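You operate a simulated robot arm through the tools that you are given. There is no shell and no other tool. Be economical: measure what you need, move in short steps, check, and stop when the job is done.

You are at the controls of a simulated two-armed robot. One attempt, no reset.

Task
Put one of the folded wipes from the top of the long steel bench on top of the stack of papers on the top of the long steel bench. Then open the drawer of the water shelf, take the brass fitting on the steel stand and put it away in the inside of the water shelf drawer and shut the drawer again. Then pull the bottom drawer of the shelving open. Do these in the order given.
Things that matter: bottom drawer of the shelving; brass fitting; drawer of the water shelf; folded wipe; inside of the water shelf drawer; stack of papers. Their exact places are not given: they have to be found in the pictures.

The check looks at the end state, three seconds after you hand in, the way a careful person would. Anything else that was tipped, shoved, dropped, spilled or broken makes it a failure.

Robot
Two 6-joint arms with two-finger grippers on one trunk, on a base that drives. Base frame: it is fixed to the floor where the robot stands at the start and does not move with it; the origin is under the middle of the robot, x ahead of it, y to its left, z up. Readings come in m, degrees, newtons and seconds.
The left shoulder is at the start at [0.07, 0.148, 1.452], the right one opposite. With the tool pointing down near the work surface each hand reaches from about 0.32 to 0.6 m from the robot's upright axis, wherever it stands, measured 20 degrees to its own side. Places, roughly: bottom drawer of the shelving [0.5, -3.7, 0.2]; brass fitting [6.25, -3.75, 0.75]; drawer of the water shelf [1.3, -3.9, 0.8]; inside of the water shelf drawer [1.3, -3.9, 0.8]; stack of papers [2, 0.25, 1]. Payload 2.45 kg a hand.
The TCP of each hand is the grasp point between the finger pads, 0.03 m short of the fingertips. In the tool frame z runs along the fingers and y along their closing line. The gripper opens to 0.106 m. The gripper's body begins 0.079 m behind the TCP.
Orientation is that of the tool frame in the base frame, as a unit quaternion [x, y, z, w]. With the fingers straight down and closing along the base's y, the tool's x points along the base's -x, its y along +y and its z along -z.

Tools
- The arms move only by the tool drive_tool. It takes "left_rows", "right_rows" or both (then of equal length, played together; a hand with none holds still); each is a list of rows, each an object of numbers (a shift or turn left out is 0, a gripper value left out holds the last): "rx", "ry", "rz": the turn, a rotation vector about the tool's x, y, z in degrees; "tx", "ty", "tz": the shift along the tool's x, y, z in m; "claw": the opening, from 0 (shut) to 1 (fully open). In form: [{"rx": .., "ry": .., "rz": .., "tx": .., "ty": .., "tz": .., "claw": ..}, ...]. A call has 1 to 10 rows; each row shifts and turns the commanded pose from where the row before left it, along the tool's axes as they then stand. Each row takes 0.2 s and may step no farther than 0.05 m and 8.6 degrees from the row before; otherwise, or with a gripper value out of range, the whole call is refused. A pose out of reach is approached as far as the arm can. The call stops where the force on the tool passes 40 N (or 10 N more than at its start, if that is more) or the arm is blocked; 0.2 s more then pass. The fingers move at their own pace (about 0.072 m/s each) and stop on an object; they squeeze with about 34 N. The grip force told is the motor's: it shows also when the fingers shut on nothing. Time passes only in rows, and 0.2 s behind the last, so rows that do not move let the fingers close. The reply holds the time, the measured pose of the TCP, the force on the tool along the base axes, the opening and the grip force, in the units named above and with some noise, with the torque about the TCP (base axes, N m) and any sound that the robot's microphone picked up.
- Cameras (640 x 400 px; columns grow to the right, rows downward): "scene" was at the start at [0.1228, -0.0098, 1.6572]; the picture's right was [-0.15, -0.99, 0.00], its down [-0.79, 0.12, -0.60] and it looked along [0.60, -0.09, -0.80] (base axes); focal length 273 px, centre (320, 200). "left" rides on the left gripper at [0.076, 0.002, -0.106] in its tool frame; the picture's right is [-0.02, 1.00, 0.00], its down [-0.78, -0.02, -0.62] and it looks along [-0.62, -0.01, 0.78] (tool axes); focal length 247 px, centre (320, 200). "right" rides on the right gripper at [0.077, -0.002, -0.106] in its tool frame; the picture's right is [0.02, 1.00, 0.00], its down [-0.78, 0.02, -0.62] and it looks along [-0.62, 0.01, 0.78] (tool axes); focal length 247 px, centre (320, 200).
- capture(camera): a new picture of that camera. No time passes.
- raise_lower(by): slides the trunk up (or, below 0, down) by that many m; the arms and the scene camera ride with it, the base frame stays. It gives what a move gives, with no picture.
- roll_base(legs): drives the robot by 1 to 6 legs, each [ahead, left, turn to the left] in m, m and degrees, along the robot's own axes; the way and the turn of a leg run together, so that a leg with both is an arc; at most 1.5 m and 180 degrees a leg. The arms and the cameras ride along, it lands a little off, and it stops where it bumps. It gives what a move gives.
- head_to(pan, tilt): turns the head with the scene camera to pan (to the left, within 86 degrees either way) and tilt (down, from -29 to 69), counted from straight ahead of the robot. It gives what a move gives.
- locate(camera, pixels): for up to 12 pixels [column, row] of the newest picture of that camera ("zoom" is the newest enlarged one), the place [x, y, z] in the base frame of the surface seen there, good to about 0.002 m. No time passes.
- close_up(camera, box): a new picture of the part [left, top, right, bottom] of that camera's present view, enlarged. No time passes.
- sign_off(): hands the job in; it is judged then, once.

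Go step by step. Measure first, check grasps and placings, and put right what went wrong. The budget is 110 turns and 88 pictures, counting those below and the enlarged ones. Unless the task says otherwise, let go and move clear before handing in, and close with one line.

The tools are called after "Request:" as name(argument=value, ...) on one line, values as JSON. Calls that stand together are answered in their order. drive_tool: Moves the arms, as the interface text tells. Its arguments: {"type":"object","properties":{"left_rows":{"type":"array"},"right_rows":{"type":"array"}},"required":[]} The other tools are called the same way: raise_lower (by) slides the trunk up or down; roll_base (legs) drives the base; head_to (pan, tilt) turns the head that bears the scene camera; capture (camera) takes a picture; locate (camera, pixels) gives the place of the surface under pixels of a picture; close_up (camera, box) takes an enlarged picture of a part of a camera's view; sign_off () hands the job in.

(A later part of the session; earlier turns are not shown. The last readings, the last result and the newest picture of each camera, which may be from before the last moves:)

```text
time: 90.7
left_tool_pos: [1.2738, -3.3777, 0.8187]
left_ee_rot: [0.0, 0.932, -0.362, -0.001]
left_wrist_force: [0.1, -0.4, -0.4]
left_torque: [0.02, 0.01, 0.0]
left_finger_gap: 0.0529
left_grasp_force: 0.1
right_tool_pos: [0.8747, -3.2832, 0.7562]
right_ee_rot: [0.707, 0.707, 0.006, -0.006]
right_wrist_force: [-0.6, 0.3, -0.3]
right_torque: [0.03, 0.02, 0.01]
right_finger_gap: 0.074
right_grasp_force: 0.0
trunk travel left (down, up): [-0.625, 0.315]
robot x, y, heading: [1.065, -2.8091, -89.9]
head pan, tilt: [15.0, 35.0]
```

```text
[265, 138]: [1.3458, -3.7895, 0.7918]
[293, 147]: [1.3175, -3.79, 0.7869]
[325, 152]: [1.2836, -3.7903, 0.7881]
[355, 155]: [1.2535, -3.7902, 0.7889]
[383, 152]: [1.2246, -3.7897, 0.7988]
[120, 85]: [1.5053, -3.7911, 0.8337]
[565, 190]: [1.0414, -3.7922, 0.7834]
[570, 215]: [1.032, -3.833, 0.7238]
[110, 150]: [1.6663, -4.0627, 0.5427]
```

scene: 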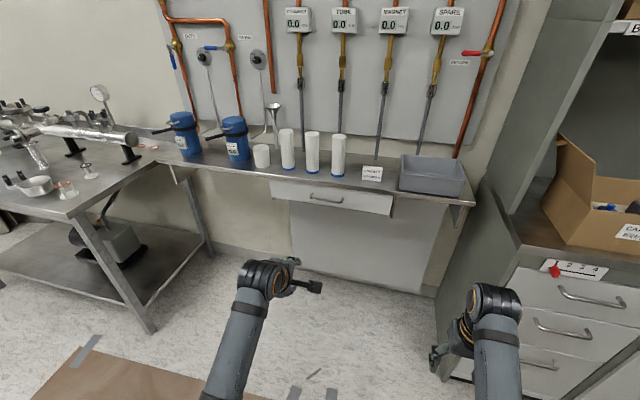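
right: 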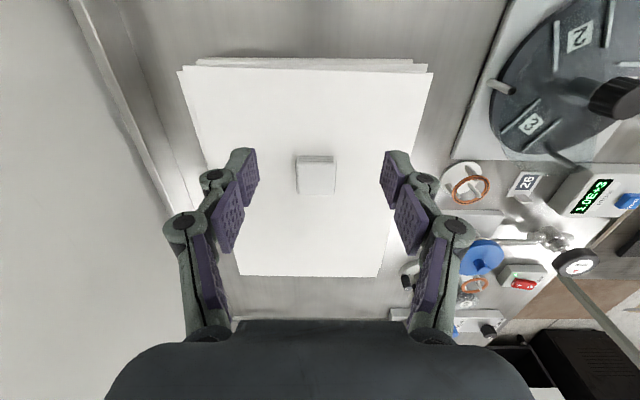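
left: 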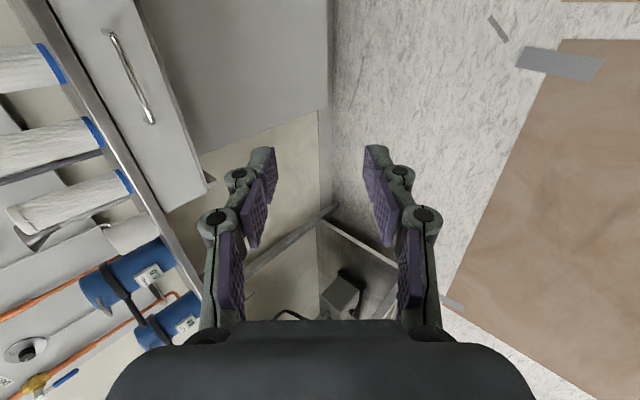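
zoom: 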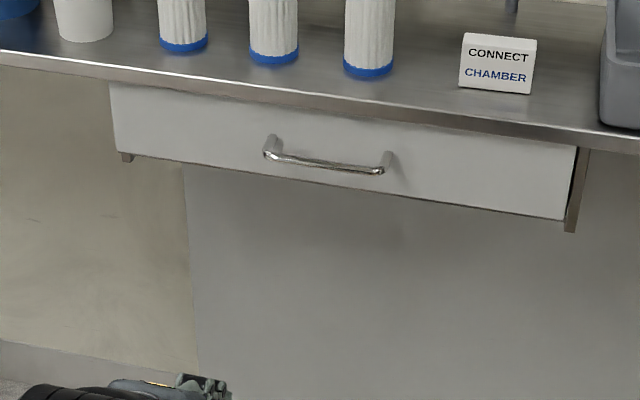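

The bar is at y -3.757, z 0.796, with the face at -3.792. I'll pull the hand back and up onto the approach line, narrow the opening to 0.3, and drive forward 0.39 m.

Request:
drive_tool(left_rows=[{"ty": 0.0126, "tz": -0.0417, "claw": 0.3}, {"ty": 0.0126, "tz": -0.0417}, {}])

Request:
roll_base(legs=[[0.38, 0, 0]])

Request:
capture(camera="left")

Request:
locate(camera="left", pixels=[[250, 150]])

```text
time: 91.5
left_tool_pos: [1.2732, -3.3045, 0.8615]
left_ee_rot: [0.001, 0.932, -0.361, 0.0]
left_wrist_force: [0.3, -0.4, -1.0]
left_torque: [0.0, 0.02, 0.0]
left_finger_gap: 0.0318
left_grasp_force: 0.1
right_tool_pos: [0.8765, -3.2835, 0.7573]
right_ee_rot: [0.708, 0.707, 0.006, -0.006]
right_wrist_force: [0.4, 0.1, -0.1]
right_torque: [0.04, 0.0, 0.0]
right_finger_gap: 0.0742
right_grasp_force: 0.0
trunk travel left (down, up): [-0.625, 0.315]
robot x, y, heading: [1.0608, -2.8094, -90.2]
head pan, tilt: [15.0, 35.0]
```

```text
time: 93.9
left_tool_pos: [1.2726, -3.6727, 0.8602]
left_ee_rot: [0.002, 0.932, -0.363, -0.001]
left_wrist_force: [-0.2, -0.1, 0.2]
left_torque: [0.0, 0.0, 0.0]
left_finger_gap: 0.0319
left_grasp_force: 0.1
right_tool_pos: [0.8741, -3.6522, 0.7566]
right_ee_rot: [0.708, 0.706, 0.005, -0.006]
right_wrist_force: [0.0, -1.0, -0.8]
right_torque: [0.02, -0.03, 0.02]
right_finger_gap: 0.0743
right_grasp_force: 0.0
trunk travel left (down, up): [-0.625, 0.315]
robot x, y, heading: [1.0644, -3.1811, -89.9]
head pan, tilt: [15.0, 35.0]
```

```text
58 pictures are left
```

left: 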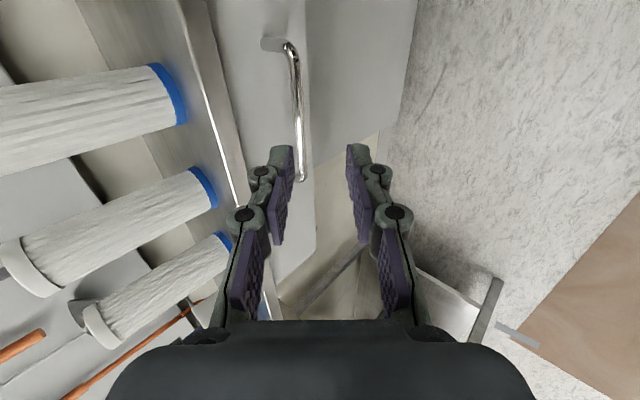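

```text
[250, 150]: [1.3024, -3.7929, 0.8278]
```

The bar is just ahead of the fingers. I'll shift sideways 18 mm onto the line, advance 93 mm along the fingers, and close.

Request:
drive_tool(left_rows=[{"ty": -0.0182}, {"tz": 0.04}, {"tz": 0.03}, {"tz": 0.022}, {}])

Request:
capture(camera="left")

```text
time: 95.1
left_tool_pos: [1.2733, -3.7444, 0.8048]
left_ee_rot: [0.002, 0.932, -0.362, -0.001]
left_wrist_force: [-0.3, 0.7, -0.5]
left_torque: [-0.02, 0.01, 0.02]
left_finger_gap: 0.0319
left_grasp_force: 0.0
right_tool_pos: [0.8747, -3.6506, 0.7568]
right_ee_rot: [0.708, 0.706, 0.006, -0.006]
right_wrist_force: [0.3, 0.4, -0.4]
right_torque: [-0.01, 0.01, 0.04]
right_finger_gap: 0.0743
right_grasp_force: 0.0
trunk travel left (down, up): [-0.625, 0.315]
robot x, y, heading: [1.0587, -3.1797, -90.3]
head pan, tilt: [15.0, 35.0]
```

```text
57 pictures are left
```

left: 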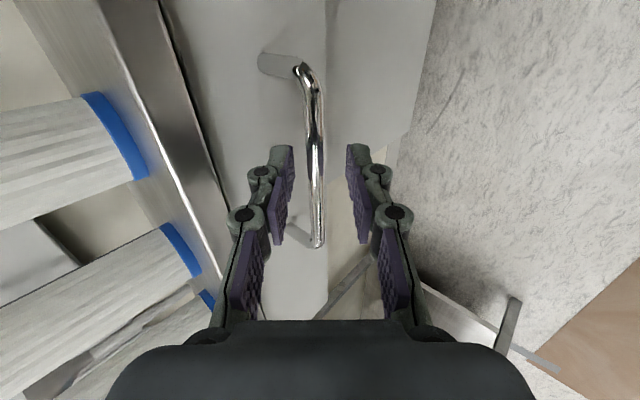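

The bar sits between the pads. I'll close the fingers and pull a little with the arm first.

Request:
drive_tool(left_rows=[{"claw": 0}, {"claw": 0}, {"claw": 0}, {"ty": 0.0147, "tz": -0.0135}, {"ty": 0.0147, "tz": -0.0135}, {"ty": 0.0147, "tz": -0.0135}, {"ty": 0.0147, "tz": -0.0135}, {}])

Request:
capture(camera="left")

```text
time: 96.9
left_tool_pos: [1.2735, -3.6684, 0.8064]
left_ee_rot: [0.001, 0.932, -0.363, -0.001]
left_wrist_force: [-2.9, -1.2, 8.8]
left_torque: [-0.11, 0.0, 0.14]
left_finger_gap: 0.0091
left_grasp_force: 36.0
right_tool_pos: [0.8747, -3.6501, 0.7566]
right_ee_rot: [0.708, 0.706, 0.007, -0.005]
right_wrist_force: [0.4, -0.9, -0.3]
right_torque: [-0.01, 0.0, -0.01]
right_finger_gap: 0.0742
right_grasp_force: 0.0
trunk travel left (down, up): [-0.625, 0.315]
robot x, y, heading: [1.0613, -3.1809, -90.2]
head pan, tilt: [15.0, 35.0]
```

```text
56 pictures are left
```

left: 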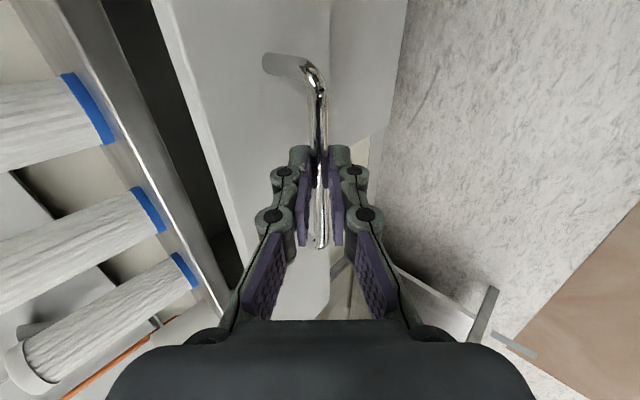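

The drawer is sliding out (0.08 m so far). I'll continue by backing the base 0.16 m with the grip held.

Request:
roll_base(legs=[[-0.16, 0, 0]])

Request:
capture(camera="left")

Request:
head_to(pan=15, tilt=50)

Request:
capture(camera="scene")

```text
time: 98.1
left_tool_pos: [1.2734, -3.5567, 0.8108]
left_ee_rot: [0.001, 0.928, -0.373, -0.001]
left_wrist_force: [-2.5, 0.5, 6.3]
left_torque: [-0.04, -0.24, 0.37]
left_finger_gap: 0.0092
left_grasp_force: 36.7
right_tool_pos: [0.8737, -3.5349, 0.756]
right_ee_rot: [0.708, 0.706, 0.005, -0.004]
right_wrist_force: [-0.3, 0.1, -0.9]
right_torque: [0.01, 0.03, 0.0]
right_finger_gap: 0.0741
right_grasp_force: 0.1
trunk travel left (down, up): [-0.625, 0.315]
robot x, y, heading: [1.0643, -3.0656, -90.1]
head pan, tilt: [15.0, 35.0]
stopped in leg 1: the force on the tool passed its limit at 120 N (the readings are from after the stop); the commanded pose is now the measured one
```

```text
55 pictures are left
```

left: 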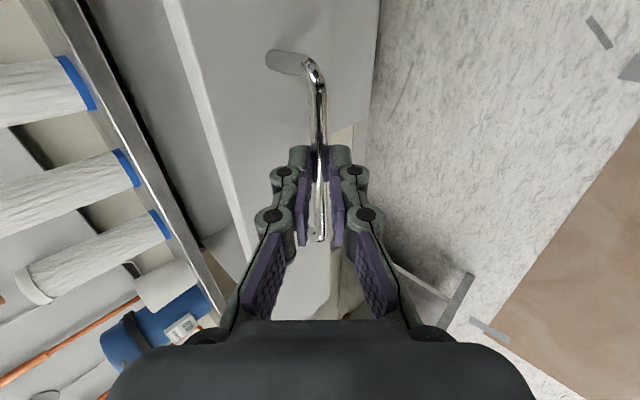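

```text
time: 98.9
left_tool_pos: [1.2731, -3.5567, 0.8112]
left_ee_rot: [0.001, 0.928, -0.373, -0.001]
left_wrist_force: [-3.9, 0.6, 8.7]
left_torque: [-0.17, 0.34, -0.19]
left_finger_gap: 0.0094
left_grasp_force: 37.0
right_tool_pos: [0.8741, -3.5351, 0.7566]
right_ee_rot: [0.708, 0.706, 0.006, -0.005]
right_wrist_force: [-0.4, -0.2, -0.9]
right_torque: [0.01, -0.01, 0.01]
right_finger_gap: 0.0744
right_grasp_force: 0.1
trunk travel left (down, up): [-0.625, 0.315]
robot x, y, heading: [1.0625, -3.0609, -90.1]
head pan, tilt: [15.0, 50.0]
```

```text
54 pictures are left
```

scene: 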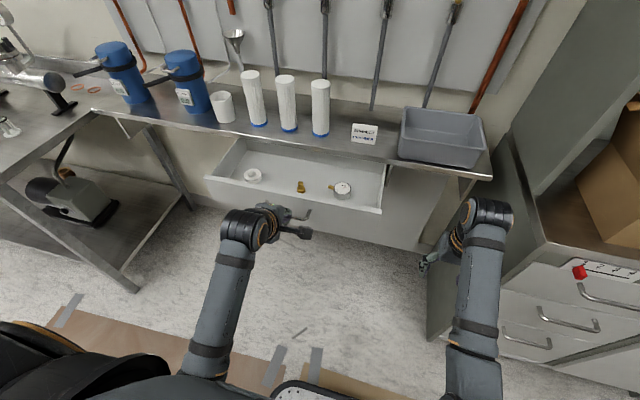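

The drawer is open to its stop at 0.19 m, with a tape roll, a small brass piece and a gauge inside. I'll release the bar, back off, and measure the drawer's inside.

Request:
drive_tool(left_rows=[{"claw": 0.3}, {"claw": 0.35}, {"claw": 0.35}, {"tz": -0.03}, {"tz": -0.05}, {"tz": -0.05}, {}])

Request:
close_up(camera="scene", box=[190, 110, 410, 245])

Request:
locate(camera="zoom", pixels=[[185, 195], [325, 220], [440, 232], [250, 190], [260, 215], [380, 235], [120, 165], [560, 290], [60, 200], [480, 210], [380, 205], [300, 155]])

```text
time: 100.5
left_tool_pos: [1.2732, -3.5052, 0.8791]
left_ee_rot: [0.001, 0.928, -0.372, -0.001]
left_wrist_force: [0.2, -0.8, -0.6]
left_torque: [-0.05, 0.0, -0.01]
left_finger_gap: 0.0371
left_grasp_force: 0.1
left hand out of reach, approached as far as the arm can: row 6
right_tool_pos: [0.8757, -3.534, 0.7567]
right_ee_rot: [0.707, 0.707, 0.005, -0.005]
right_wrist_force: [-0.4, -0.1, -0.5]
right_torque: [-0.03, 0.02, 0.01]
right_finger_gap: 0.0743
right_grasp_force: 0.1
trunk travel left (down, up): [-0.625, 0.315]
robot x, y, heading: [1.0611, -3.0636, -89.9]
head pan, tilt: [15.0, 50.0]
```

```text
2.91 times, centred on (300, 178) of scene
```

zoom: 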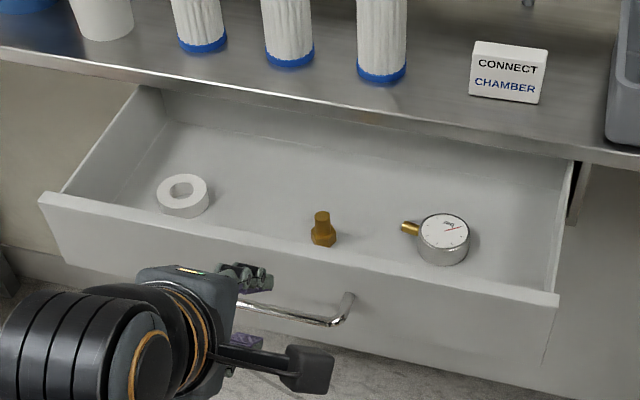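

```text
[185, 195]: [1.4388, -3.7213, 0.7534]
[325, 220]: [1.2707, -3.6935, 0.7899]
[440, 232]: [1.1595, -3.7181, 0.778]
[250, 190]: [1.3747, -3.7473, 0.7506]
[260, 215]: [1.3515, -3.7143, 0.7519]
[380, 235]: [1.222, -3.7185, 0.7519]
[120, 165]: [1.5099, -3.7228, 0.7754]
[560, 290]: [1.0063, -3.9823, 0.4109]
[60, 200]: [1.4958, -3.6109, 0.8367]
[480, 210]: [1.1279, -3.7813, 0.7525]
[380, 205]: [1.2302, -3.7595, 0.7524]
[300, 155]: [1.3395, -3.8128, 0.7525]
```

Drawer floor is at z≈0.752, with free space around (1.35,-3.70). Next I'll back out, slide left past the pump stand, turn to face +x and look toward the steel stand.

Request:
roll_base(legs=[[-0.34, 0, 0], [0, 1.45, 0], [0, 0, 90]])

Request:
head_to(pan=-10, tilt=20)

Request:
capture(camera="scene")

```text
time: 113.6
left_tool_pos: [2.9799, -2.5079, 0.8794]
left_ee_rot: [0.662, -0.651, 0.261, -0.265]
left_wrist_force: [0.4, -0.2, 0.9]
left_torque: [-0.02, 0.01, 0.01]
left_finger_gap: 0.0372
left_grasp_force: 0.1
right_tool_pos: [3.0191, -2.9053, 0.7555]
right_ee_rot: [-0.008, 1.0, 0.0, -0.008]
right_wrist_force: [-0.3, 0.8, 0.1]
right_torque: [-0.03, 0.05, 0.0]
right_finger_gap: 0.0739
right_grasp_force: 0.0
trunk travel left (down, up): [-0.625, 0.315]
robot x, y, heading: [2.5434, -2.7247, 1.0]
head pan, tilt: [15.0, 50.0]
```

```text
time: 114.5
left_tool_pos: [2.9809, -2.5093, 0.8793]
left_ee_rot: [0.662, -0.651, 0.261, -0.265]
left_wrist_force: [0.0, -0.1, 0.0]
left_torque: [0.01, 0.02, -0.06]
left_finger_gap: 0.037
left_grasp_force: 0.1
right_tool_pos: [3.0183, -2.9056, 0.7561]
right_ee_rot: [-0.008, 1.0, 0.001, -0.008]
right_wrist_force: [0.4, -0.9, -0.4]
right_torque: [0.03, -0.04, 0.01]
right_finger_gap: 0.0743
right_grasp_force: 0.0
trunk travel left (down, up): [-0.625, 0.315]
robot x, y, heading: [2.5434, -2.7233, 0.7]
head pan, tilt: [-10.0, 20.0]
```

```text
52 pictures are left
```

scene: 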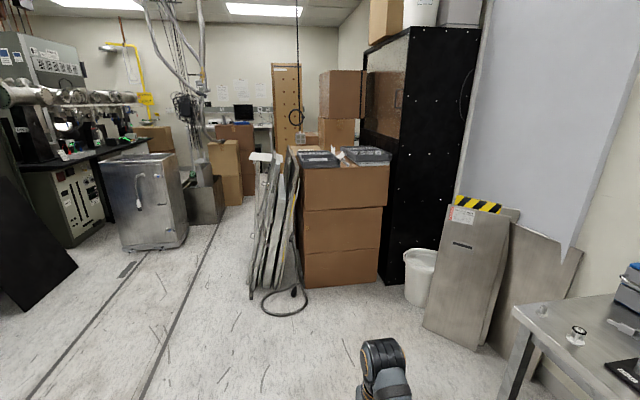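

Request:
locate(camera="scene", pixels=[[250, 300], [302, 288], [270, 315], [185, 240], [200, 224], [420, 300], [375, 285], [440, 330], [240, 203], [120, 250], [265, 180], [185, 135]])

```text
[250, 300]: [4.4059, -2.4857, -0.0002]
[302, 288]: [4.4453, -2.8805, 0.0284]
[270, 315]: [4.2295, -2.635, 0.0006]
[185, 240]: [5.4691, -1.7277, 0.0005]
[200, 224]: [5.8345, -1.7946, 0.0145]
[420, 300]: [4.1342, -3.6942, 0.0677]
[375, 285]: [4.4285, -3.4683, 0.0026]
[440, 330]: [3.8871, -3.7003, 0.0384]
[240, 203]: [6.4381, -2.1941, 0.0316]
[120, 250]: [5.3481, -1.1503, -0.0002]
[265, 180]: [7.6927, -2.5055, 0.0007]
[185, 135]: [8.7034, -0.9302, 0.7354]
```

The box pile occupies x 4.4+, y -2.45…-3.4, and a metal trolley stands at x 5.35–5.9, y≥-1.75, so I'll go along y≈-1.9. I'll move up and look past the pile.

Request:
roll_base(legs=[[0, 0.85, 0], [1.4, 0, 0]])

Request:
head_to(pan=-12, tilt=25)

Request:
capture(camera="scene")

```text
time: 125.6
left_tool_pos: [4.3397, -1.5514, 0.8788]
left_ee_rot: [0.683, -0.628, 0.252, -0.275]
left_wrist_force: [-0.5, 0.2, 0.3]
left_torque: [0.02, -0.02, 0.02]
left_finger_gap: 0.0373
left_grasp_force: 0.0
right_tool_pos: [4.4037, -1.9432, 0.7554]
right_ee_rot: [-0.042, 0.999, 0.0, -0.008]
right_wrist_force: [0.8, 0.0, 0.4]
right_torque: [0.0, 0.03, 0.01]
right_finger_gap: 0.0745
right_grasp_force: 0.2
trunk travel left (down, up): [-0.625, 0.315]
robot x, y, heading: [3.9175, -1.8039, 4.7]
head pan, tilt: [-10.0, 20.0]
```

```text
time: 126.2
left_tool_pos: [4.3387, -1.5522, 0.8783]
left_ee_rot: [0.684, -0.628, 0.251, -0.274]
left_wrist_force: [-1.0, 0.2, -0.2]
left_torque: [0.01, 0.02, -0.01]
left_finger_gap: 0.0367
left_grasp_force: 0.0
right_tool_pos: [4.4031, -1.9432, 0.7565]
right_ee_rot: [-0.041, 0.999, 0.001, -0.008]
right_wrist_force: [0.0, 0.0, 0.3]
right_torque: [0.02, -0.01, 0.0]
right_finger_gap: 0.0743
right_grasp_force: 0.0
trunk travel left (down, up): [-0.625, 0.315]
robot x, y, heading: [3.9169, -1.7965, 4.9]
head pan, tilt: [-12.0, 25.0]
```

```text
51 pictures are left
```

scene: 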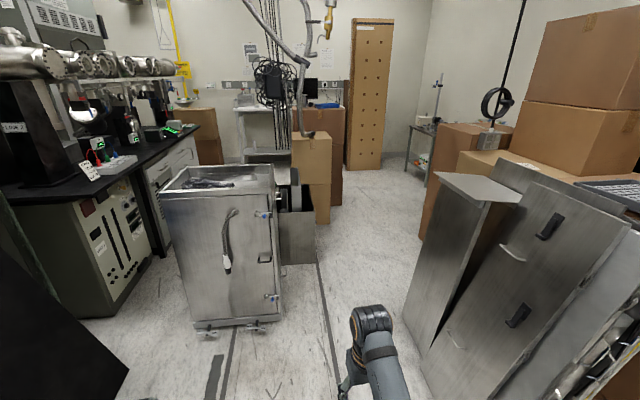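

Request:
locate(camera="scene", pixels=[[282, 318], [315, 262], [330, 220], [405, 320], [420, 240], [432, 150], [412, 128], [408, 172], [430, 180], [488, 150], [440, 85], [430, 380]])

Request:
close_up(camera="scene", box=[360, 50, 520, 250])

```text
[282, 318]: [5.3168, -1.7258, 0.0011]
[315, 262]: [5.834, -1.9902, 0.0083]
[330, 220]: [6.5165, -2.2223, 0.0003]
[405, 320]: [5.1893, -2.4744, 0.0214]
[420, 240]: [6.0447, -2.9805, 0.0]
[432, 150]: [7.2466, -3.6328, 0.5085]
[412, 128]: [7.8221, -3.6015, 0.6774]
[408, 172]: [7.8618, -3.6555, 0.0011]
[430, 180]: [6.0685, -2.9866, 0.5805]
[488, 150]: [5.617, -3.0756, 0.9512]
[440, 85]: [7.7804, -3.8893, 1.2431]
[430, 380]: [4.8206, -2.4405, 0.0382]
```

```text
2.00 times, centred on (440, 150) of scene
```

zoom: 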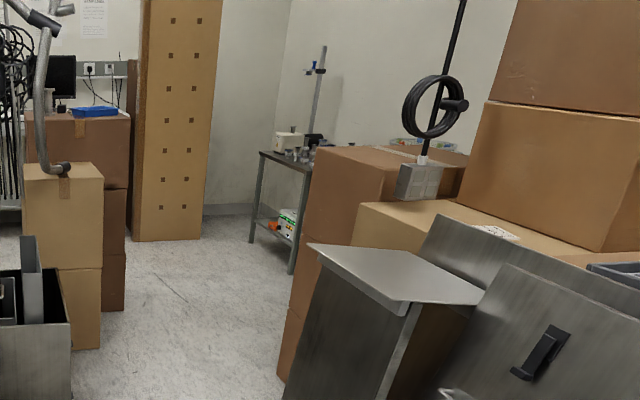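

The corridor between the trolley's corners (5.32,-1.73)–(5.83,-1.99) and the panels (5.19,-2.47) is about 0.74 m wide. I'll raise the trunk so the arms ride above these, and look down to measure the base's own width.

Request:
raise_lower(by=0.3)

Request:
head_to(pan=-20, tilt=60)

Request:
capture(camera="scene")

```text
time: 129.2
left_tool_pos: [4.3376, -1.5505, 1.1783]
left_ee_rot: [0.684, -0.627, 0.252, -0.274]
left_wrist_force: [-0.2, 1.6, -0.2]
left_torque: [-0.03, -0.02, -0.01]
left_finger_gap: 0.0369
left_grasp_force: 0.1
right_tool_pos: [4.4035, -1.9438, 1.0557]
right_ee_rot: [-0.042, 0.999, 0.0, -0.007]
right_wrist_force: [-0.5, -0.7, 0.0]
right_torque: [-0.02, 0.0, -0.01]
right_finger_gap: 0.0742
right_grasp_force: 0.1
trunk travel left (down, up): [-0.925, 0.015]
robot x, y, heading: [3.9158, -1.8012, 5.1]
head pan, tilt: [-12.0, 25.0]
```

```text
time: 130.2
left_tool_pos: [4.3382, -1.5506, 1.179]
left_ee_rot: [0.684, -0.627, 0.252, -0.274]
left_wrist_force: [0.6, 0.0, -0.7]
left_torque: [-0.01, -0.02, 0.03]
left_finger_gap: 0.0369
left_grasp_force: 0.0
right_tool_pos: [4.4027, -1.9445, 1.0564]
right_ee_rot: [-0.042, 0.999, 0.0, -0.008]
right_wrist_force: [0.0, 0.1, 0.0]
right_torque: [-0.01, -0.02, 0.03]
right_finger_gap: 0.074
right_grasp_force: 0.1
trunk travel left (down, up): [-0.925, 0.015]
robot x, y, heading: [3.9165, -1.8016, 4.4]
head pan, tilt: [-20.0, 60.0]
```

```text
49 pictures are left
```

scene: 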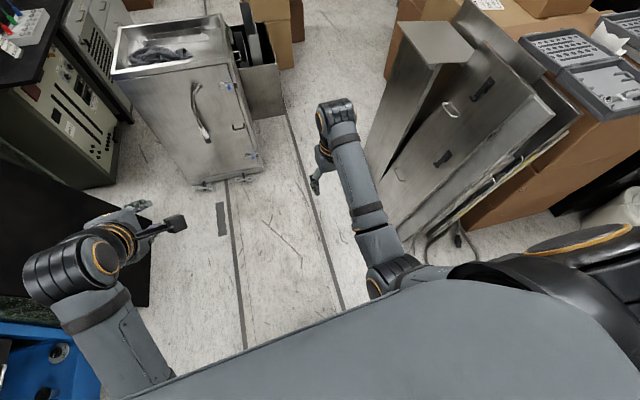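

Request:
locate(camera="scene", pixels=[[262, 172], [205, 187], [283, 112], [298, 42], [368, 145], [388, 78], [408, 235], [390, 185], [425, 240], [405, 30], [470, 50], [247, 55]])

Request:
close_up(camera="scene", box=[190, 0, 510, 260])

```text
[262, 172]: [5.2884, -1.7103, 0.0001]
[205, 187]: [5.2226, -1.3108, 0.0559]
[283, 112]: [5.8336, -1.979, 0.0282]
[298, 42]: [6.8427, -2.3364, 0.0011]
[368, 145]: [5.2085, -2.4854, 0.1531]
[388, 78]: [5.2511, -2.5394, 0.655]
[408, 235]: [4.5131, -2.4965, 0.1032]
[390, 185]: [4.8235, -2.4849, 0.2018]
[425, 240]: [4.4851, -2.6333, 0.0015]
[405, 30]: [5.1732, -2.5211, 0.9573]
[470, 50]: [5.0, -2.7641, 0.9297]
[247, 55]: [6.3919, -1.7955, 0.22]
```

```text
1.54 times, centred on (350, 130) of scene
```

zoom: 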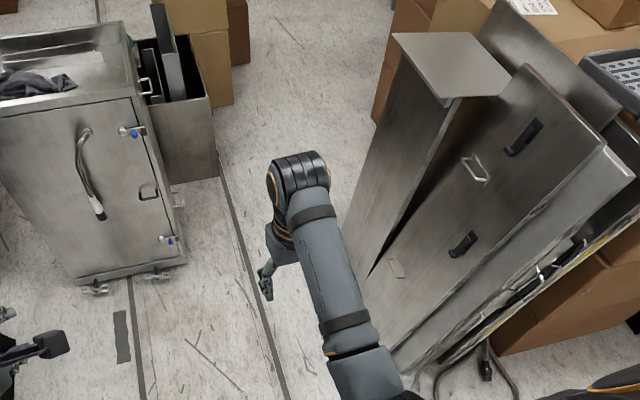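

Right bound is y≈-2.5 for x 4.5–5.25, and left bound runs from (5.29,-1.71) to (5.83,-1.98). I'll take a centred line at heading -25° through (5.39,-2.18), moving first to its start.

Request:
roll_base(legs=[[0.68, -0.06, 0], [0, 0, -29.5]])

Request:
head_to(pan=0, tilt=38)

Request:
capture(camera="scene")

```text
time: 135.6
left_tool_pos: [5.1103, -1.808, 1.1795]
left_ee_rot: [-0.491, 0.788, -0.315, 0.197]
left_wrist_force: [0.4, 0.6, 0.2]
left_torque: [0.02, -0.02, -0.01]
left_finger_gap: 0.0372
left_grasp_force: 0.0
right_tool_pos: [4.9632, -2.1776, 1.0564]
right_ee_rot: [0.226, 0.974, 0.002, -0.007]
right_wrist_force: [0.7, 0.1, 0.2]
right_torque: [0.02, -0.01, 0.0]
right_finger_gap: 0.0744
right_grasp_force: 0.0
trunk travel left (down, up): [-0.925, 0.015]
robot x, y, heading: [4.6193, -1.8025, -26.0]
head pan, tilt: [-20.0, 60.0]
```

```text
time: 136.4
left_tool_pos: [5.1102, -1.8091, 1.1788]
left_ee_rot: [-0.491, 0.787, -0.316, 0.197]
left_wrist_force: [-0.8, -0.2, 0.0]
left_torque: [0.0, -0.02, 0.0]
left_finger_gap: 0.0372
left_grasp_force: 0.0
right_tool_pos: [4.9635, -2.1781, 1.0561]
right_ee_rot: [0.227, 0.974, 0.002, -0.007]
right_wrist_force: [0.5, -0.1, -0.5]
right_torque: [0.06, 0.01, 0.0]
right_finger_gap: 0.0741
right_grasp_force: 0.0
trunk travel left (down, up): [-0.925, 0.015]
robot x, y, heading: [4.6213, -1.8065, -26.1]
head pan, tilt: [0.0, 38.0]
```

```text
47 pictures are left
```

scene: 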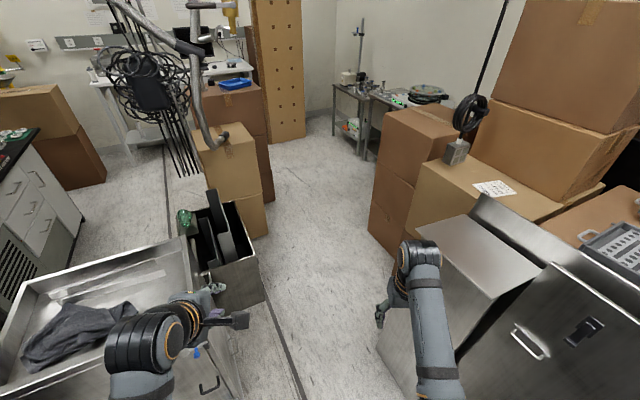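

Two stands are visible beyond the boxes at (350,100) and (405,98), and hoses hang on the left near (200,120). I'll measure the hazards along the line.

Request:
locate(camera="scene", pixels=[[205, 130], [185, 150], [265, 300], [260, 235], [272, 200], [372, 235], [398, 255], [458, 150], [345, 85], [405, 98], [362, 155], [185, 215]])

Request:
close_up(camera="scene", box=[310, 60, 490, 180])

```text
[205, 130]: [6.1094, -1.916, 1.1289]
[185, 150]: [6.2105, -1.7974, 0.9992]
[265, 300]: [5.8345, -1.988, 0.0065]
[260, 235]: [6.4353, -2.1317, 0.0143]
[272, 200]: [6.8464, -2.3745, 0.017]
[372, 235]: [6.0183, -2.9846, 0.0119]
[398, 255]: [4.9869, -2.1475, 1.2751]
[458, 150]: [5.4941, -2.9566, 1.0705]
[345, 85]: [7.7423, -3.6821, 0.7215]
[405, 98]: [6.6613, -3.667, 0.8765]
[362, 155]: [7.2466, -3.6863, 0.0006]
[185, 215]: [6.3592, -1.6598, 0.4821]
```

```text
3.33 times, centred on (400, 120) of scene
```

zoom: 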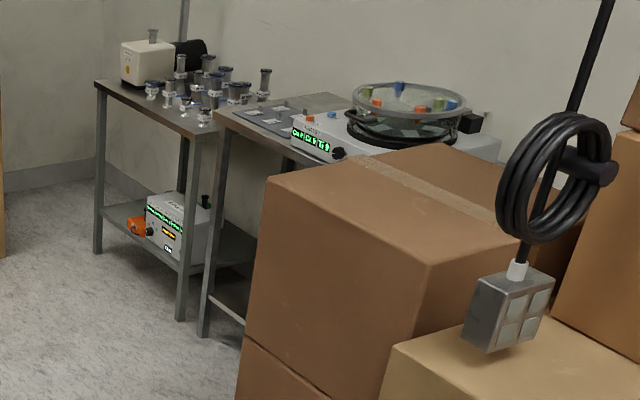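

The stand with the instrument is at x≈6.1–7.2, y≤-3.65. My line leaves about 0.35 m right and 0.37 m left of the axis, so I'll advance in two legs and read the position.

Request:
roll_base(legs=[[0.55, 0.015, 0]])

```text
time: 139.6
left_tool_pos: [5.6175, -2.0321, 1.1784]
left_ee_rot: [-0.494, 0.786, -0.314, 0.198]
left_wrist_force: [-0.2, -0.3, -1.0]
left_torque: [-0.03, -0.05, -0.01]
left_finger_gap: 0.0372
left_grasp_force: 0.1
right_tool_pos: [5.4754, -2.404, 1.0574]
right_ee_rot: [0.221, 0.975, 0.003, -0.006]
right_wrist_force: [1.3, 0.0, -0.7]
right_torque: [0.0, 0.0, 0.0]
right_finger_gap: 0.0741
right_grasp_force: 0.0
trunk travel left (down, up): [-0.925, 0.015]
robot x, y, heading: [5.1326, -2.0339, -25.8]
head pan, tilt: [0.0, 38.0]
```

On line with 0.35 m to either side. Continuing.

Request:
roll_base(legs=[[0.6, -0.01, 0], [0.45, 0, 0]])

Request:
head_to(pan=-45, tilt=40)

Request:
capture(camera="scene")

```text
time: 145.4
left_tool_pos: [6.5634, -2.506, 1.1789]
left_ee_rot: [-0.492, 0.787, -0.316, 0.197]
left_wrist_force: [-0.2, 0.3, 0.8]
left_torque: [-0.01, 0.0, 0.0]
left_finger_gap: 0.037
left_grasp_force: 0.1
right_tool_pos: [6.4176, -2.8775, 1.0577]
right_ee_rot: [0.225, 0.974, 0.003, -0.006]
right_wrist_force: [-0.9, 1.2, -0.5]
right_torque: [-0.01, -0.03, 0.0]
right_finger_gap: 0.0743
right_grasp_force: 0.0
trunk travel left (down, up): [-0.925, 0.015]
robot x, y, heading: [6.0758, -2.5047, -26.2]
head pan, tilt: [0.0, 38.0]
```

```text
time: 146.5
left_tool_pos: [6.5642, -2.5074, 1.1779]
left_ee_rot: [-0.492, 0.787, -0.315, 0.197]
left_wrist_force: [0.4, 0.4, 0.7]
left_torque: [0.01, 0.01, -0.06]
left_finger_gap: 0.037
left_grasp_force: 0.2
right_tool_pos: [6.4179, -2.8761, 1.0565]
right_ee_rot: [0.224, 0.975, 0.002, -0.006]
right_wrist_force: [-0.2, 0.3, 0.0]
right_torque: [-0.02, -0.03, -0.04]
right_finger_gap: 0.0741
right_grasp_force: 0.0
trunk travel left (down, up): [-0.925, 0.015]
robot x, y, heading: [6.0775, -2.5013, -26.1]
head pan, tilt: [-45.0, 40.0]
```

```text
45 pictures are left
```

scene: 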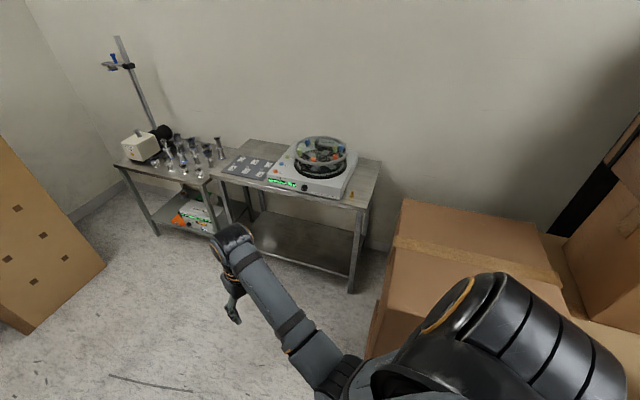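

Brass piece visible at (352,196) on the near right corner of the stand. I'll measure it and the surroundings.

Request:
close_up(camera="scene", box=[220, 120, 440, 260])

Request:
locate(camera="zoom", pixels=[[385, 220], [383, 213], [386, 227], [400, 232], [415, 215], [350, 195], [375, 160], [370, 250], [180, 180], [540, 260], [470, 120], [300, 50]])

```text
2.86 times, centred on (330, 190) of scene
```

zoom: 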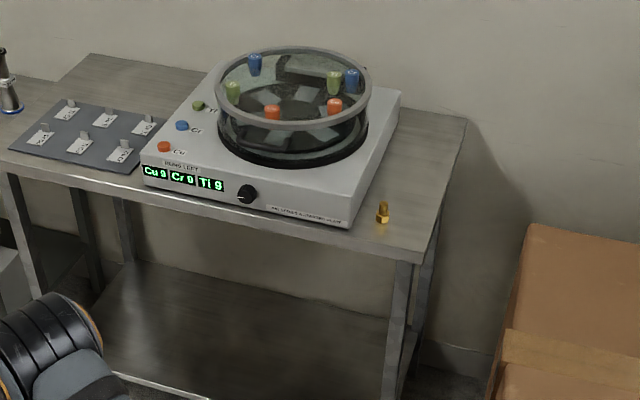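

```text
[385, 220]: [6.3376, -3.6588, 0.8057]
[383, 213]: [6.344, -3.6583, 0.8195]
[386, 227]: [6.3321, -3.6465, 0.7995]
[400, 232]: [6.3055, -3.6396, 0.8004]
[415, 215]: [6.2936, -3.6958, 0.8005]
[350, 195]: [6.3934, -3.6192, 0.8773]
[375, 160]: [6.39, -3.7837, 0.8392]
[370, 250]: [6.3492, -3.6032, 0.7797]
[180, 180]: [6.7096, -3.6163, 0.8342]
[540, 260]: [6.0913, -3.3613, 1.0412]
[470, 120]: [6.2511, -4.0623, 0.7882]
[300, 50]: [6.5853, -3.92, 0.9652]
```

The fitting stands at (6.339,-3.658), stand top z 0.800, with the instrument's side at x≈6.39. Boxes rule out the left hand, so I'll use the right one with its closing line along y; first I'll move to (6.54,-2.7) facing -y.

Request:
roll_base(legs=[[0.5, 0.024, 0], [0, 0, -64]])

Request:
drive_tool(right_rows=[{"rz": -8.5}, {"rz": -8.5}, {"rz": -8.5}, {"rz": -8.5}, {"rz": -8.5}, {"rz": -8.5}, {"rz": -8.5}, {"rz": -8.5}, {"rz": -8.5}, {"rz": -8.5}])

```text
time: 152.3
left_tool_pos: [6.7621, -3.1528, 1.1779]
left_ee_rot: [0.002, 0.928, -0.372, -0.001]
left_wrist_force: [-0.7, 0.1, 0.0]
left_torque: [-0.01, 0.05, -0.02]
left_finger_gap: 0.0371
left_grasp_force: 0.1
right_tool_pos: [6.363, -3.183, 1.0565]
right_ee_rot: [0.709, 0.705, 0.006, -0.005]
right_wrist_force: [-0.3, -0.2, 0.2]
right_torque: [0.03, 0.0, -0.03]
right_finger_gap: 0.0741
right_grasp_force: 0.1
trunk travel left (down, up): [-0.925, 0.015]
robot x, y, heading: [6.5548, -2.7061, -90.5]
head pan, tilt: [-45.0, 40.0]
```

```text
time: 154.5
left_tool_pos: [6.7618, -3.1523, 1.178]
left_ee_rot: [0.003, 0.928, -0.371, -0.001]
left_wrist_force: [-0.2, 0.7, -0.3]
left_torque: [0.02, -0.01, 0.0]
left_finger_gap: 0.0373
left_grasp_force: 0.0
right_tool_pos: [6.3634, -3.182, 1.0573]
right_ee_rot: [0.045, 0.999, 0.007, 0.0]
right_wrist_force: [0.2, -0.8, -0.9]
right_torque: [0.02, -0.01, -0.01]
right_finger_gap: 0.0743
right_grasp_force: 0.1
trunk travel left (down, up): [-0.925, 0.015]
robot x, y, heading: [6.5581, -2.7097, -90.3]
head pan, tilt: [-45.0, 40.0]
```

The turn worked. I'll finish the last 5° and drive forward 0.45 m to bring the hand above the fitting.

Request:
drive_tool(right_rows=[{"rz": -5.2, "tx": 0.02, "claw": 0.6}, {}])

Request:
roll_base(legs=[[0.45, 0, 0.3]])

Request:
capture(camera="right")

```text
time: 155.1
left_tool_pos: [6.7616, -3.1524, 1.1796]
left_ee_rot: [0.003, 0.928, -0.372, 0.0]
left_wrist_force: [-0.1, -0.4, -0.6]
left_torque: [-0.02, -0.03, -0.01]
left_finger_gap: 0.0371
left_grasp_force: 0.1
right_tool_pos: [6.3454, -3.1808, 1.0569]
right_ee_rot: [0.0, 1.0, 0.008, 0.001]
right_wrist_force: [-0.9, 0.1, 0.2]
right_torque: [0.04, 0.02, 0.03]
right_finger_gap: 0.0637
right_grasp_force: 0.0
trunk travel left (down, up): [-0.925, 0.015]
robot x, y, heading: [6.5512, -2.7114, -90.1]
head pan, tilt: [-45.0, 40.0]
```

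```text
time: 157.9
left_tool_pos: [6.7697, -3.603, 1.1796]
left_ee_rot: [-0.005, 0.928, -0.371, 0.002]
left_wrist_force: [0.0, -0.9, -0.8]
left_torque: [-0.04, -0.01, 0.01]
left_finger_gap: 0.0372
left_grasp_force: 0.0
right_tool_pos: [6.3524, -3.639, 1.0571]
right_ee_rot: [-0.007, 1.0, 0.007, 0.001]
right_wrist_force: [-0.3, -0.4, 0.4]
right_torque: [0.01, -0.02, -0.01]
right_finger_gap: 0.0635
right_grasp_force: 0.2
trunk travel left (down, up): [-0.925, 0.015]
robot x, y, heading: [6.5573, -3.1652, -89.3]
head pan, tilt: [-45.0, 40.0]
```

```text
43 pictures are left
```

right: 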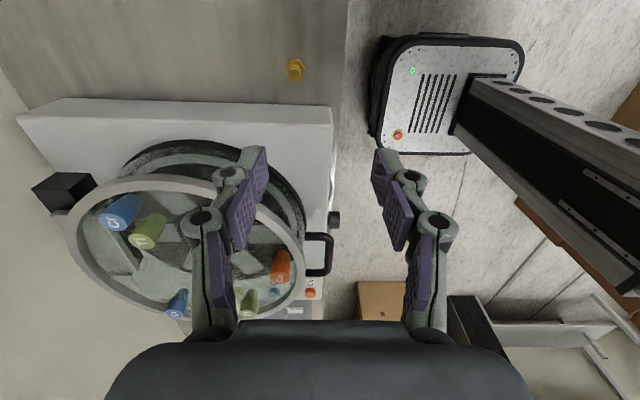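

The fitting is at (295,70) in the right picture, and the robot base is visible too. I'll measure both.

Request:
locate(camera="right", pixels=[[295, 70], [290, 68], [300, 75], [270, 85], [325, 95], [335, 60], [330, 112], [385, 145], [395, 40], [518, 70], [322, 260], [130, 255]])

Request:
close_up(camera="right", box=[240, 30, 360, 110])

Request:
locate(camera="zoom", pixels=[[295, 185], [270, 215], [320, 220], [295, 245], [290, 215], [310, 180], [250, 200], [340, 215]])

```text
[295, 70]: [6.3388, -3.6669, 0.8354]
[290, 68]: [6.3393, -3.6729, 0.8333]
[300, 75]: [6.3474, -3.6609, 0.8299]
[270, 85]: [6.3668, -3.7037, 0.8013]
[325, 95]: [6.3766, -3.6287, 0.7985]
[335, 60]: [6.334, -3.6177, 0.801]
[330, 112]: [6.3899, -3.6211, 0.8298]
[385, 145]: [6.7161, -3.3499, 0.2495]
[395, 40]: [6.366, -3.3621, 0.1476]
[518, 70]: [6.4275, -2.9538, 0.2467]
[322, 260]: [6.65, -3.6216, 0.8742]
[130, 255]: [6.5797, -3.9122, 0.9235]
```

```text
5.00 times, centred on (300, 70) of right
```

zoom: 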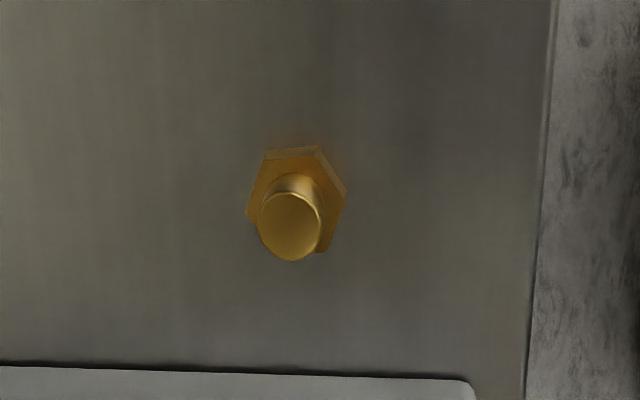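

```text
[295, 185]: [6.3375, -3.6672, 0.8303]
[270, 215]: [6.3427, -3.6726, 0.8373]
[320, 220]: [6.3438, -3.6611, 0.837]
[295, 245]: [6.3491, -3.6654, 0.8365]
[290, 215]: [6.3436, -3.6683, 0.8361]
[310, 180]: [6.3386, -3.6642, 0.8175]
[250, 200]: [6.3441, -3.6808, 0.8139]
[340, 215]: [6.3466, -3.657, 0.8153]
```

The fitting's centre is (6.3435,-3.667): hex top at z 0.815, cylindrical stub top at 0.837. I'll align and descend to z≈0.877 first.

Request:
drive_tool(right_rows=[{"tx": 0.009, "ty": -0.028}, {"tz": 0.045}, {"tz": 0.045}, {"tz": 0.045}, {"tz": 0.045}, {}])

Request:
close_up(camera="right", box=[200, 80, 440, 230])

```text
time: 159.3
left_tool_pos: [6.7711, -3.6039, 1.1778]
left_ee_rot: [-0.004, 0.928, -0.373, 0.002]
left_wrist_force: [-0.3, 0.8, 0.3]
left_torque: [0.01, 0.03, -0.01]
left_finger_gap: 0.0371
left_grasp_force: 0.1
right_tool_pos: [6.3436, -3.6648, 0.8764]
right_ee_rot: [-0.007, 1.0, 0.008, 0.002]
right_wrist_force: [0.4, 0.9, -0.6]
right_torque: [-0.01, -0.01, -0.02]
right_finger_gap: 0.0636
right_grasp_force: 0.1
trunk travel left (down, up): [-0.925, 0.015]
robot x, y, heading: [6.5581, -3.1706, -89.4]
head pan, tilt: [-45.0, 40.0]
```

```text
2.67 times, centred on (320, 155) of right
```

zoom: 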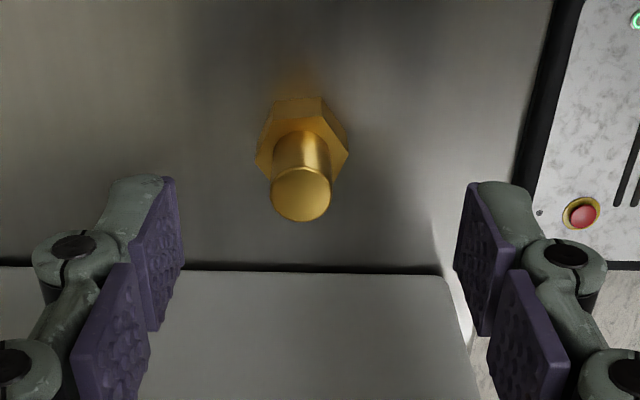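

The stub is between the fingers. I'll descend 26 mm and close on the stub.

Request:
drive_tool(right_rows=[{"tz": 0.015, "ty": -0.002}, {"tz": 0.012}, {"claw": 0.0}, {"claw": 0.0}, {"claw": 0.0}, {"claw": 0.0}, {}])

Request:
close_up(camera="right", box=[200, 80, 440, 230])

```text
time: 160.9
left_tool_pos: [6.7709, -3.6048, 1.1785]
left_ee_rot: [-0.006, 0.929, -0.371, 0.002]
left_wrist_force: [-0.3, 0.1, -0.1]
left_torque: [0.02, -0.01, 0.02]
left_finger_gap: 0.0369
left_grasp_force: 0.1
right_tool_pos: [6.346, -3.666, 0.8473]
right_ee_rot: [-0.007, 1.0, 0.007, 0.001]
right_wrist_force: [0.1, -0.1, 0.4]
right_torque: [-0.03, 0.01, 0.01]
right_finger_gap: 0.0146
right_grasp_force: 34.0
trunk travel left (down, up): [-0.925, 0.015]
robot x, y, heading: [6.5518, -3.1686, -89.3]
head pan, tilt: [-45.0, 40.0]
```

```text
2.67 times, centred on (320, 155) of right
```

zoom: 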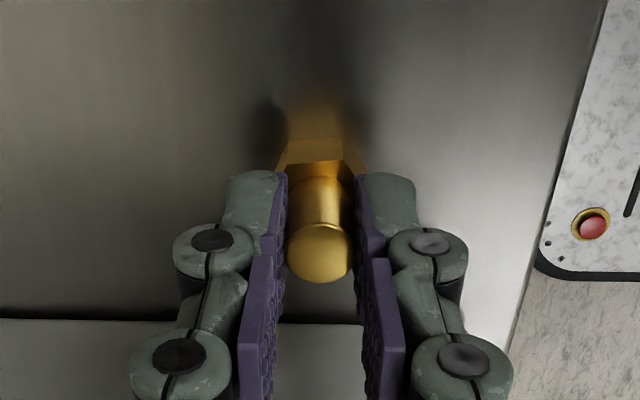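

The fitting's stub is gripped (gap 0.0146, 34 N). I'll lift it straight up by 0.2 m and check.

Request:
drive_tool(right_rows=[{"tz": -0.03}, {"tz": -0.045}, {"tz": -0.045}, {"tz": -0.045}, {"tz": -0.03}, {}])

Request:
close_up(camera="right", box=[200, 80, 440, 230])

```text
time: 162.3
left_tool_pos: [6.7698, -3.6045, 1.1786]
left_ee_rot: [-0.005, 0.928, -0.372, 0.002]
left_wrist_force: [-1.1, -0.7, 0.4]
left_torque: [-0.06, -0.01, -0.04]
left_finger_gap: 0.0371
left_grasp_force: 0.1
right_tool_pos: [6.3454, -3.6729, 1.0456]
right_ee_rot: [-0.007, 1.0, 0.008, 0.001]
right_wrist_force: [-0.9, -0.3, -0.2]
right_torque: [0.0, -0.03, -0.01]
right_finger_gap: 0.0149
right_grasp_force: 34.3
trunk travel left (down, up): [-0.925, 0.015]
robot x, y, heading: [6.5548, -3.1651, -89.0]
head pan, tilt: [-45.0, 40.0]
```

```text
2.67 times, centred on (320, 155) of right
```

zoom: 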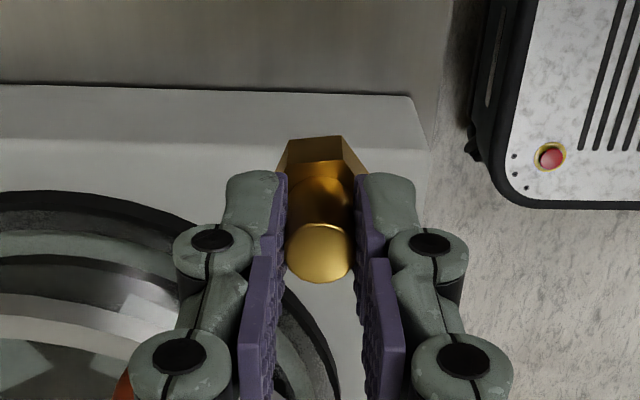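

The fitting is held well. I'll retrace: back out, turn to -26°, and reverse toward the corridor.

Request:
roll_base(legs=[[-0.455, 0, 0], [0, 0, 62.9], [-0.5, -0.02, 0]])

```text
time: 170.3
left_tool_pos: [6.5803, -2.5015, 1.178]
left_ee_rot: [-0.487, 0.791, -0.316, 0.195]
left_wrist_force: [-0.6, 0.3, -0.5]
left_torque: [-0.03, -0.01, -0.01]
left_finger_gap: 0.0369
left_grasp_force: 0.0
right_tool_pos: [6.4466, -2.9108, 1.0436]
right_ee_rot: [-0.526, 0.851, 0.007, -0.004]
right_wrist_force: [-0.5, -0.1, -0.4]
right_torque: [-0.02, 0.02, -0.01]
right_finger_gap: 0.0148
right_grasp_force: 34.3
trunk travel left (down, up): [-0.925, 0.015]
robot x, y, heading: [6.0898, -2.4932, -26.9]
head pan, tilt: [-45.0, 40.0]
```

Request:
roll_base(legs=[[-0.53, -0.02, 0], [-0.53, -0.02, 0]])

```text
time: 176.1
left_tool_pos: [5.6092, -2.0602, 1.1773]
left_ee_rot: [-0.486, 0.791, -0.316, 0.195]
left_wrist_force: [-0.3, 0.6, 0.5]
left_torque: [-0.03, 0.03, 0.0]
left_finger_gap: 0.0372
left_grasp_force: 0.1
right_tool_pos: [5.4735, -2.468, 1.0441]
right_ee_rot: [-0.525, 0.851, 0.007, -0.004]
right_wrist_force: [0.5, 0.1, 0.6]
right_torque: [0.03, 0.01, -0.02]
right_finger_gap: 0.0147
right_grasp_force: 34.4
trunk travel left (down, up): [-0.925, 0.015]
robot x, y, heading: [5.1145, -2.0498, -26.8]
head pan, tilt: [-45.0, 40.0]
```

Good position. I'll reverse out of the corridor, turn to face -y in the open, and slide over to x≈2.5.

Request:
roll_base(legs=[[-0.9, 0, 0], [0, 0, -63], [0, -0.9, 0], [0, -0.9, 0]])

```text
time: 192.5
left_tool_pos: [2.6859, -2.0851, 1.179]
left_ee_rot: [0.001, 0.928, -0.372, -0.002]
left_wrist_force: [0.3, 0.3, -0.1]
left_torque: [0.0, 0.0, 0.02]
left_finger_gap: 0.0371
left_grasp_force: 0.1
right_tool_pos: [2.2598, -2.1476, 1.0447]
right_ee_rot: [-0.001, 1.0, 0.007, 0.0]
right_wrist_force: [0.1, -0.2, -1.6]
right_torque: [-0.01, 0.02, 0.03]
right_finger_gap: 0.0147
right_grasp_force: 33.9
trunk travel left (down, up): [-0.925, 0.015]
robot x, y, heading: [2.479, -1.648, -90.0]
head pan, tilt: [-45.0, 40.0]
```

Request:
roll_base(legs=[[1.07, 0, 0], [0, -0.9, 0]])

Request:
head_to(pan=-10, tilt=40)

Request:
capture(camera="scene")

```text
time: 202.4
left_tool_pos: [1.7905, -3.1595, 1.1786]
left_ee_rot: [0.0, 0.928, -0.372, -0.001]
left_wrist_force: [0.3, 0.0, 0.0]
left_torque: [0.02, -0.01, 0.01]
left_finger_gap: 0.0372
left_grasp_force: 0.1
right_tool_pos: [1.3638, -3.2233, 1.044]
right_ee_rot: [-0.001, 1.0, 0.008, 0.0]
right_wrist_force: [0.3, 0.5, -1.0]
right_torque: [-0.03, 0.04, 0.01]
right_finger_gap: 0.0147
right_grasp_force: 33.9
trunk travel left (down, up): [-0.925, 0.015]
robot x, y, heading: [1.5808, -2.7166, -90.0]
head pan, tilt: [-45.0, 40.0]
```

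```text
time: 203.4
left_tool_pos: [1.7884, -3.1598, 1.1775]
left_ee_rot: [0.001, 0.929, -0.371, -0.001]
left_wrist_force: [0.2, 0.8, -0.2]
left_torque: [0.02, 0.02, 0.01]
left_finger_gap: 0.0371
left_grasp_force: 0.0
right_tool_pos: [1.3647, -3.2229, 1.0443]
right_ee_rot: [-0.001, 1.0, 0.008, 0.001]
right_wrist_force: [0.6, 0.5, -1.0]
right_torque: [-0.02, -0.05, -0.02]
right_finger_gap: 0.0147
right_grasp_force: 33.6
trunk travel left (down, up): [-0.925, 0.015]
robot x, y, heading: [1.5766, -2.7177, -90.4]
head pan, tilt: [-10.0, 40.0]
```

```text
38 pictures are left
```

scene: 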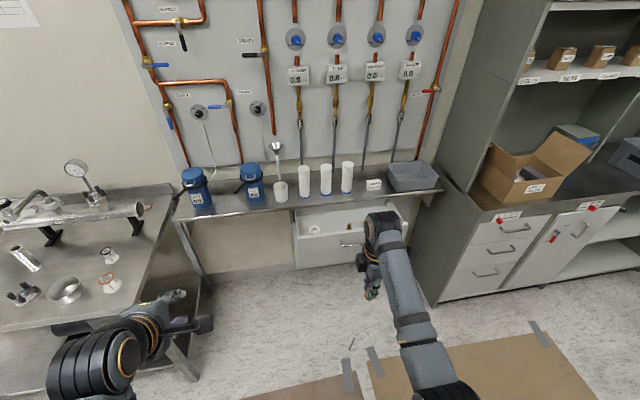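

The drawer remains open with space between the tape and the brass piece. I'll drive forward 0.465 m so the right hand hangs above the drawer.

Request:
roll_base(legs=[[0.465, 0, 0.4]])

Request:
capture(camera="right")

Request:
head_to(pan=-20, tilt=55)

Request:
capture(camera="scene")

```text
time: 206.2
left_tool_pos: [1.7901, -3.6389, 1.1803]
left_ee_rot: [0.0, 0.928, -0.372, 0.0]
left_wrist_force: [-0.9, 0.8, -0.6]
left_torque: [-0.01, -0.02, 0.01]
left_finger_gap: 0.0372
left_grasp_force: 0.1
right_tool_pos: [1.3637, -3.7022, 1.0456]
right_ee_rot: [-0.002, 1.0, 0.006, 0.001]
right_wrist_force: [-0.6, -0.1, -0.4]
right_torque: [-0.03, 0.01, -0.01]
right_finger_gap: 0.0147
right_grasp_force: 33.6
trunk travel left (down, up): [-0.925, 0.015]
robot x, y, heading: [1.5803, -3.1961, -90.1]
head pan, tilt: [-10.0, 40.0]
```

```text
37 pictures are left
```

right: 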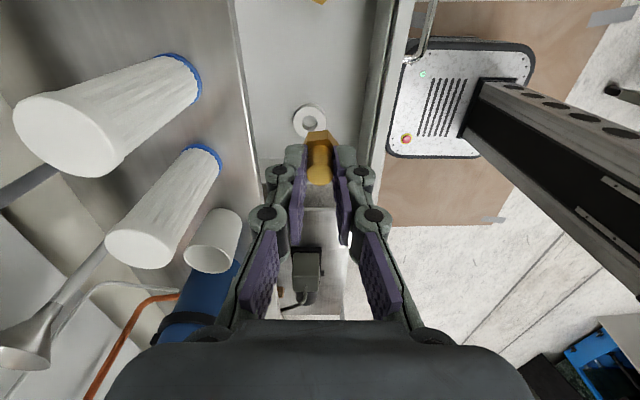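

```text
time: 207.0
left_tool_pos: [1.7896, -3.6403, 1.1787]
left_ee_rot: [0.0, 0.928, -0.372, 0.0]
left_wrist_force: [0.3, -0.1, -0.1]
left_torque: [0.0, 0.02, -0.04]
left_finger_gap: 0.0372
left_grasp_force: 0.0
right_tool_pos: [1.3631, -3.7034, 1.0437]
right_ee_rot: [-0.001, 1.0, 0.007, 0.001]
right_wrist_force: [0.2, -0.9, -0.1]
right_torque: [0.05, -0.01, -0.01]
right_finger_gap: 0.0147
right_grasp_force: 34.3
trunk travel left (down, up): [-0.925, 0.015]
robot x, y, heading: [1.5832, -3.1977, -89.9]
head pan, tilt: [-20.0, 55.0]
```

```text
36 pictures are left
```

scene: 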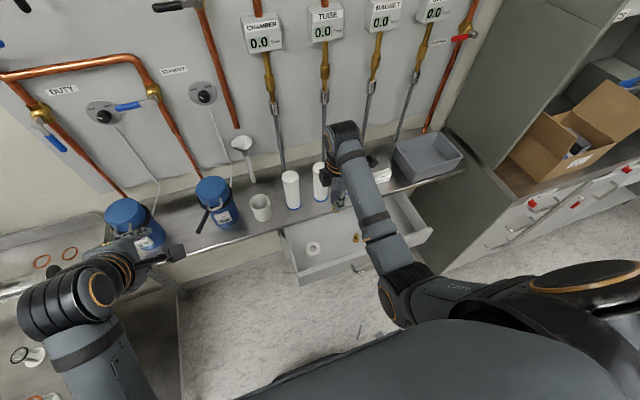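

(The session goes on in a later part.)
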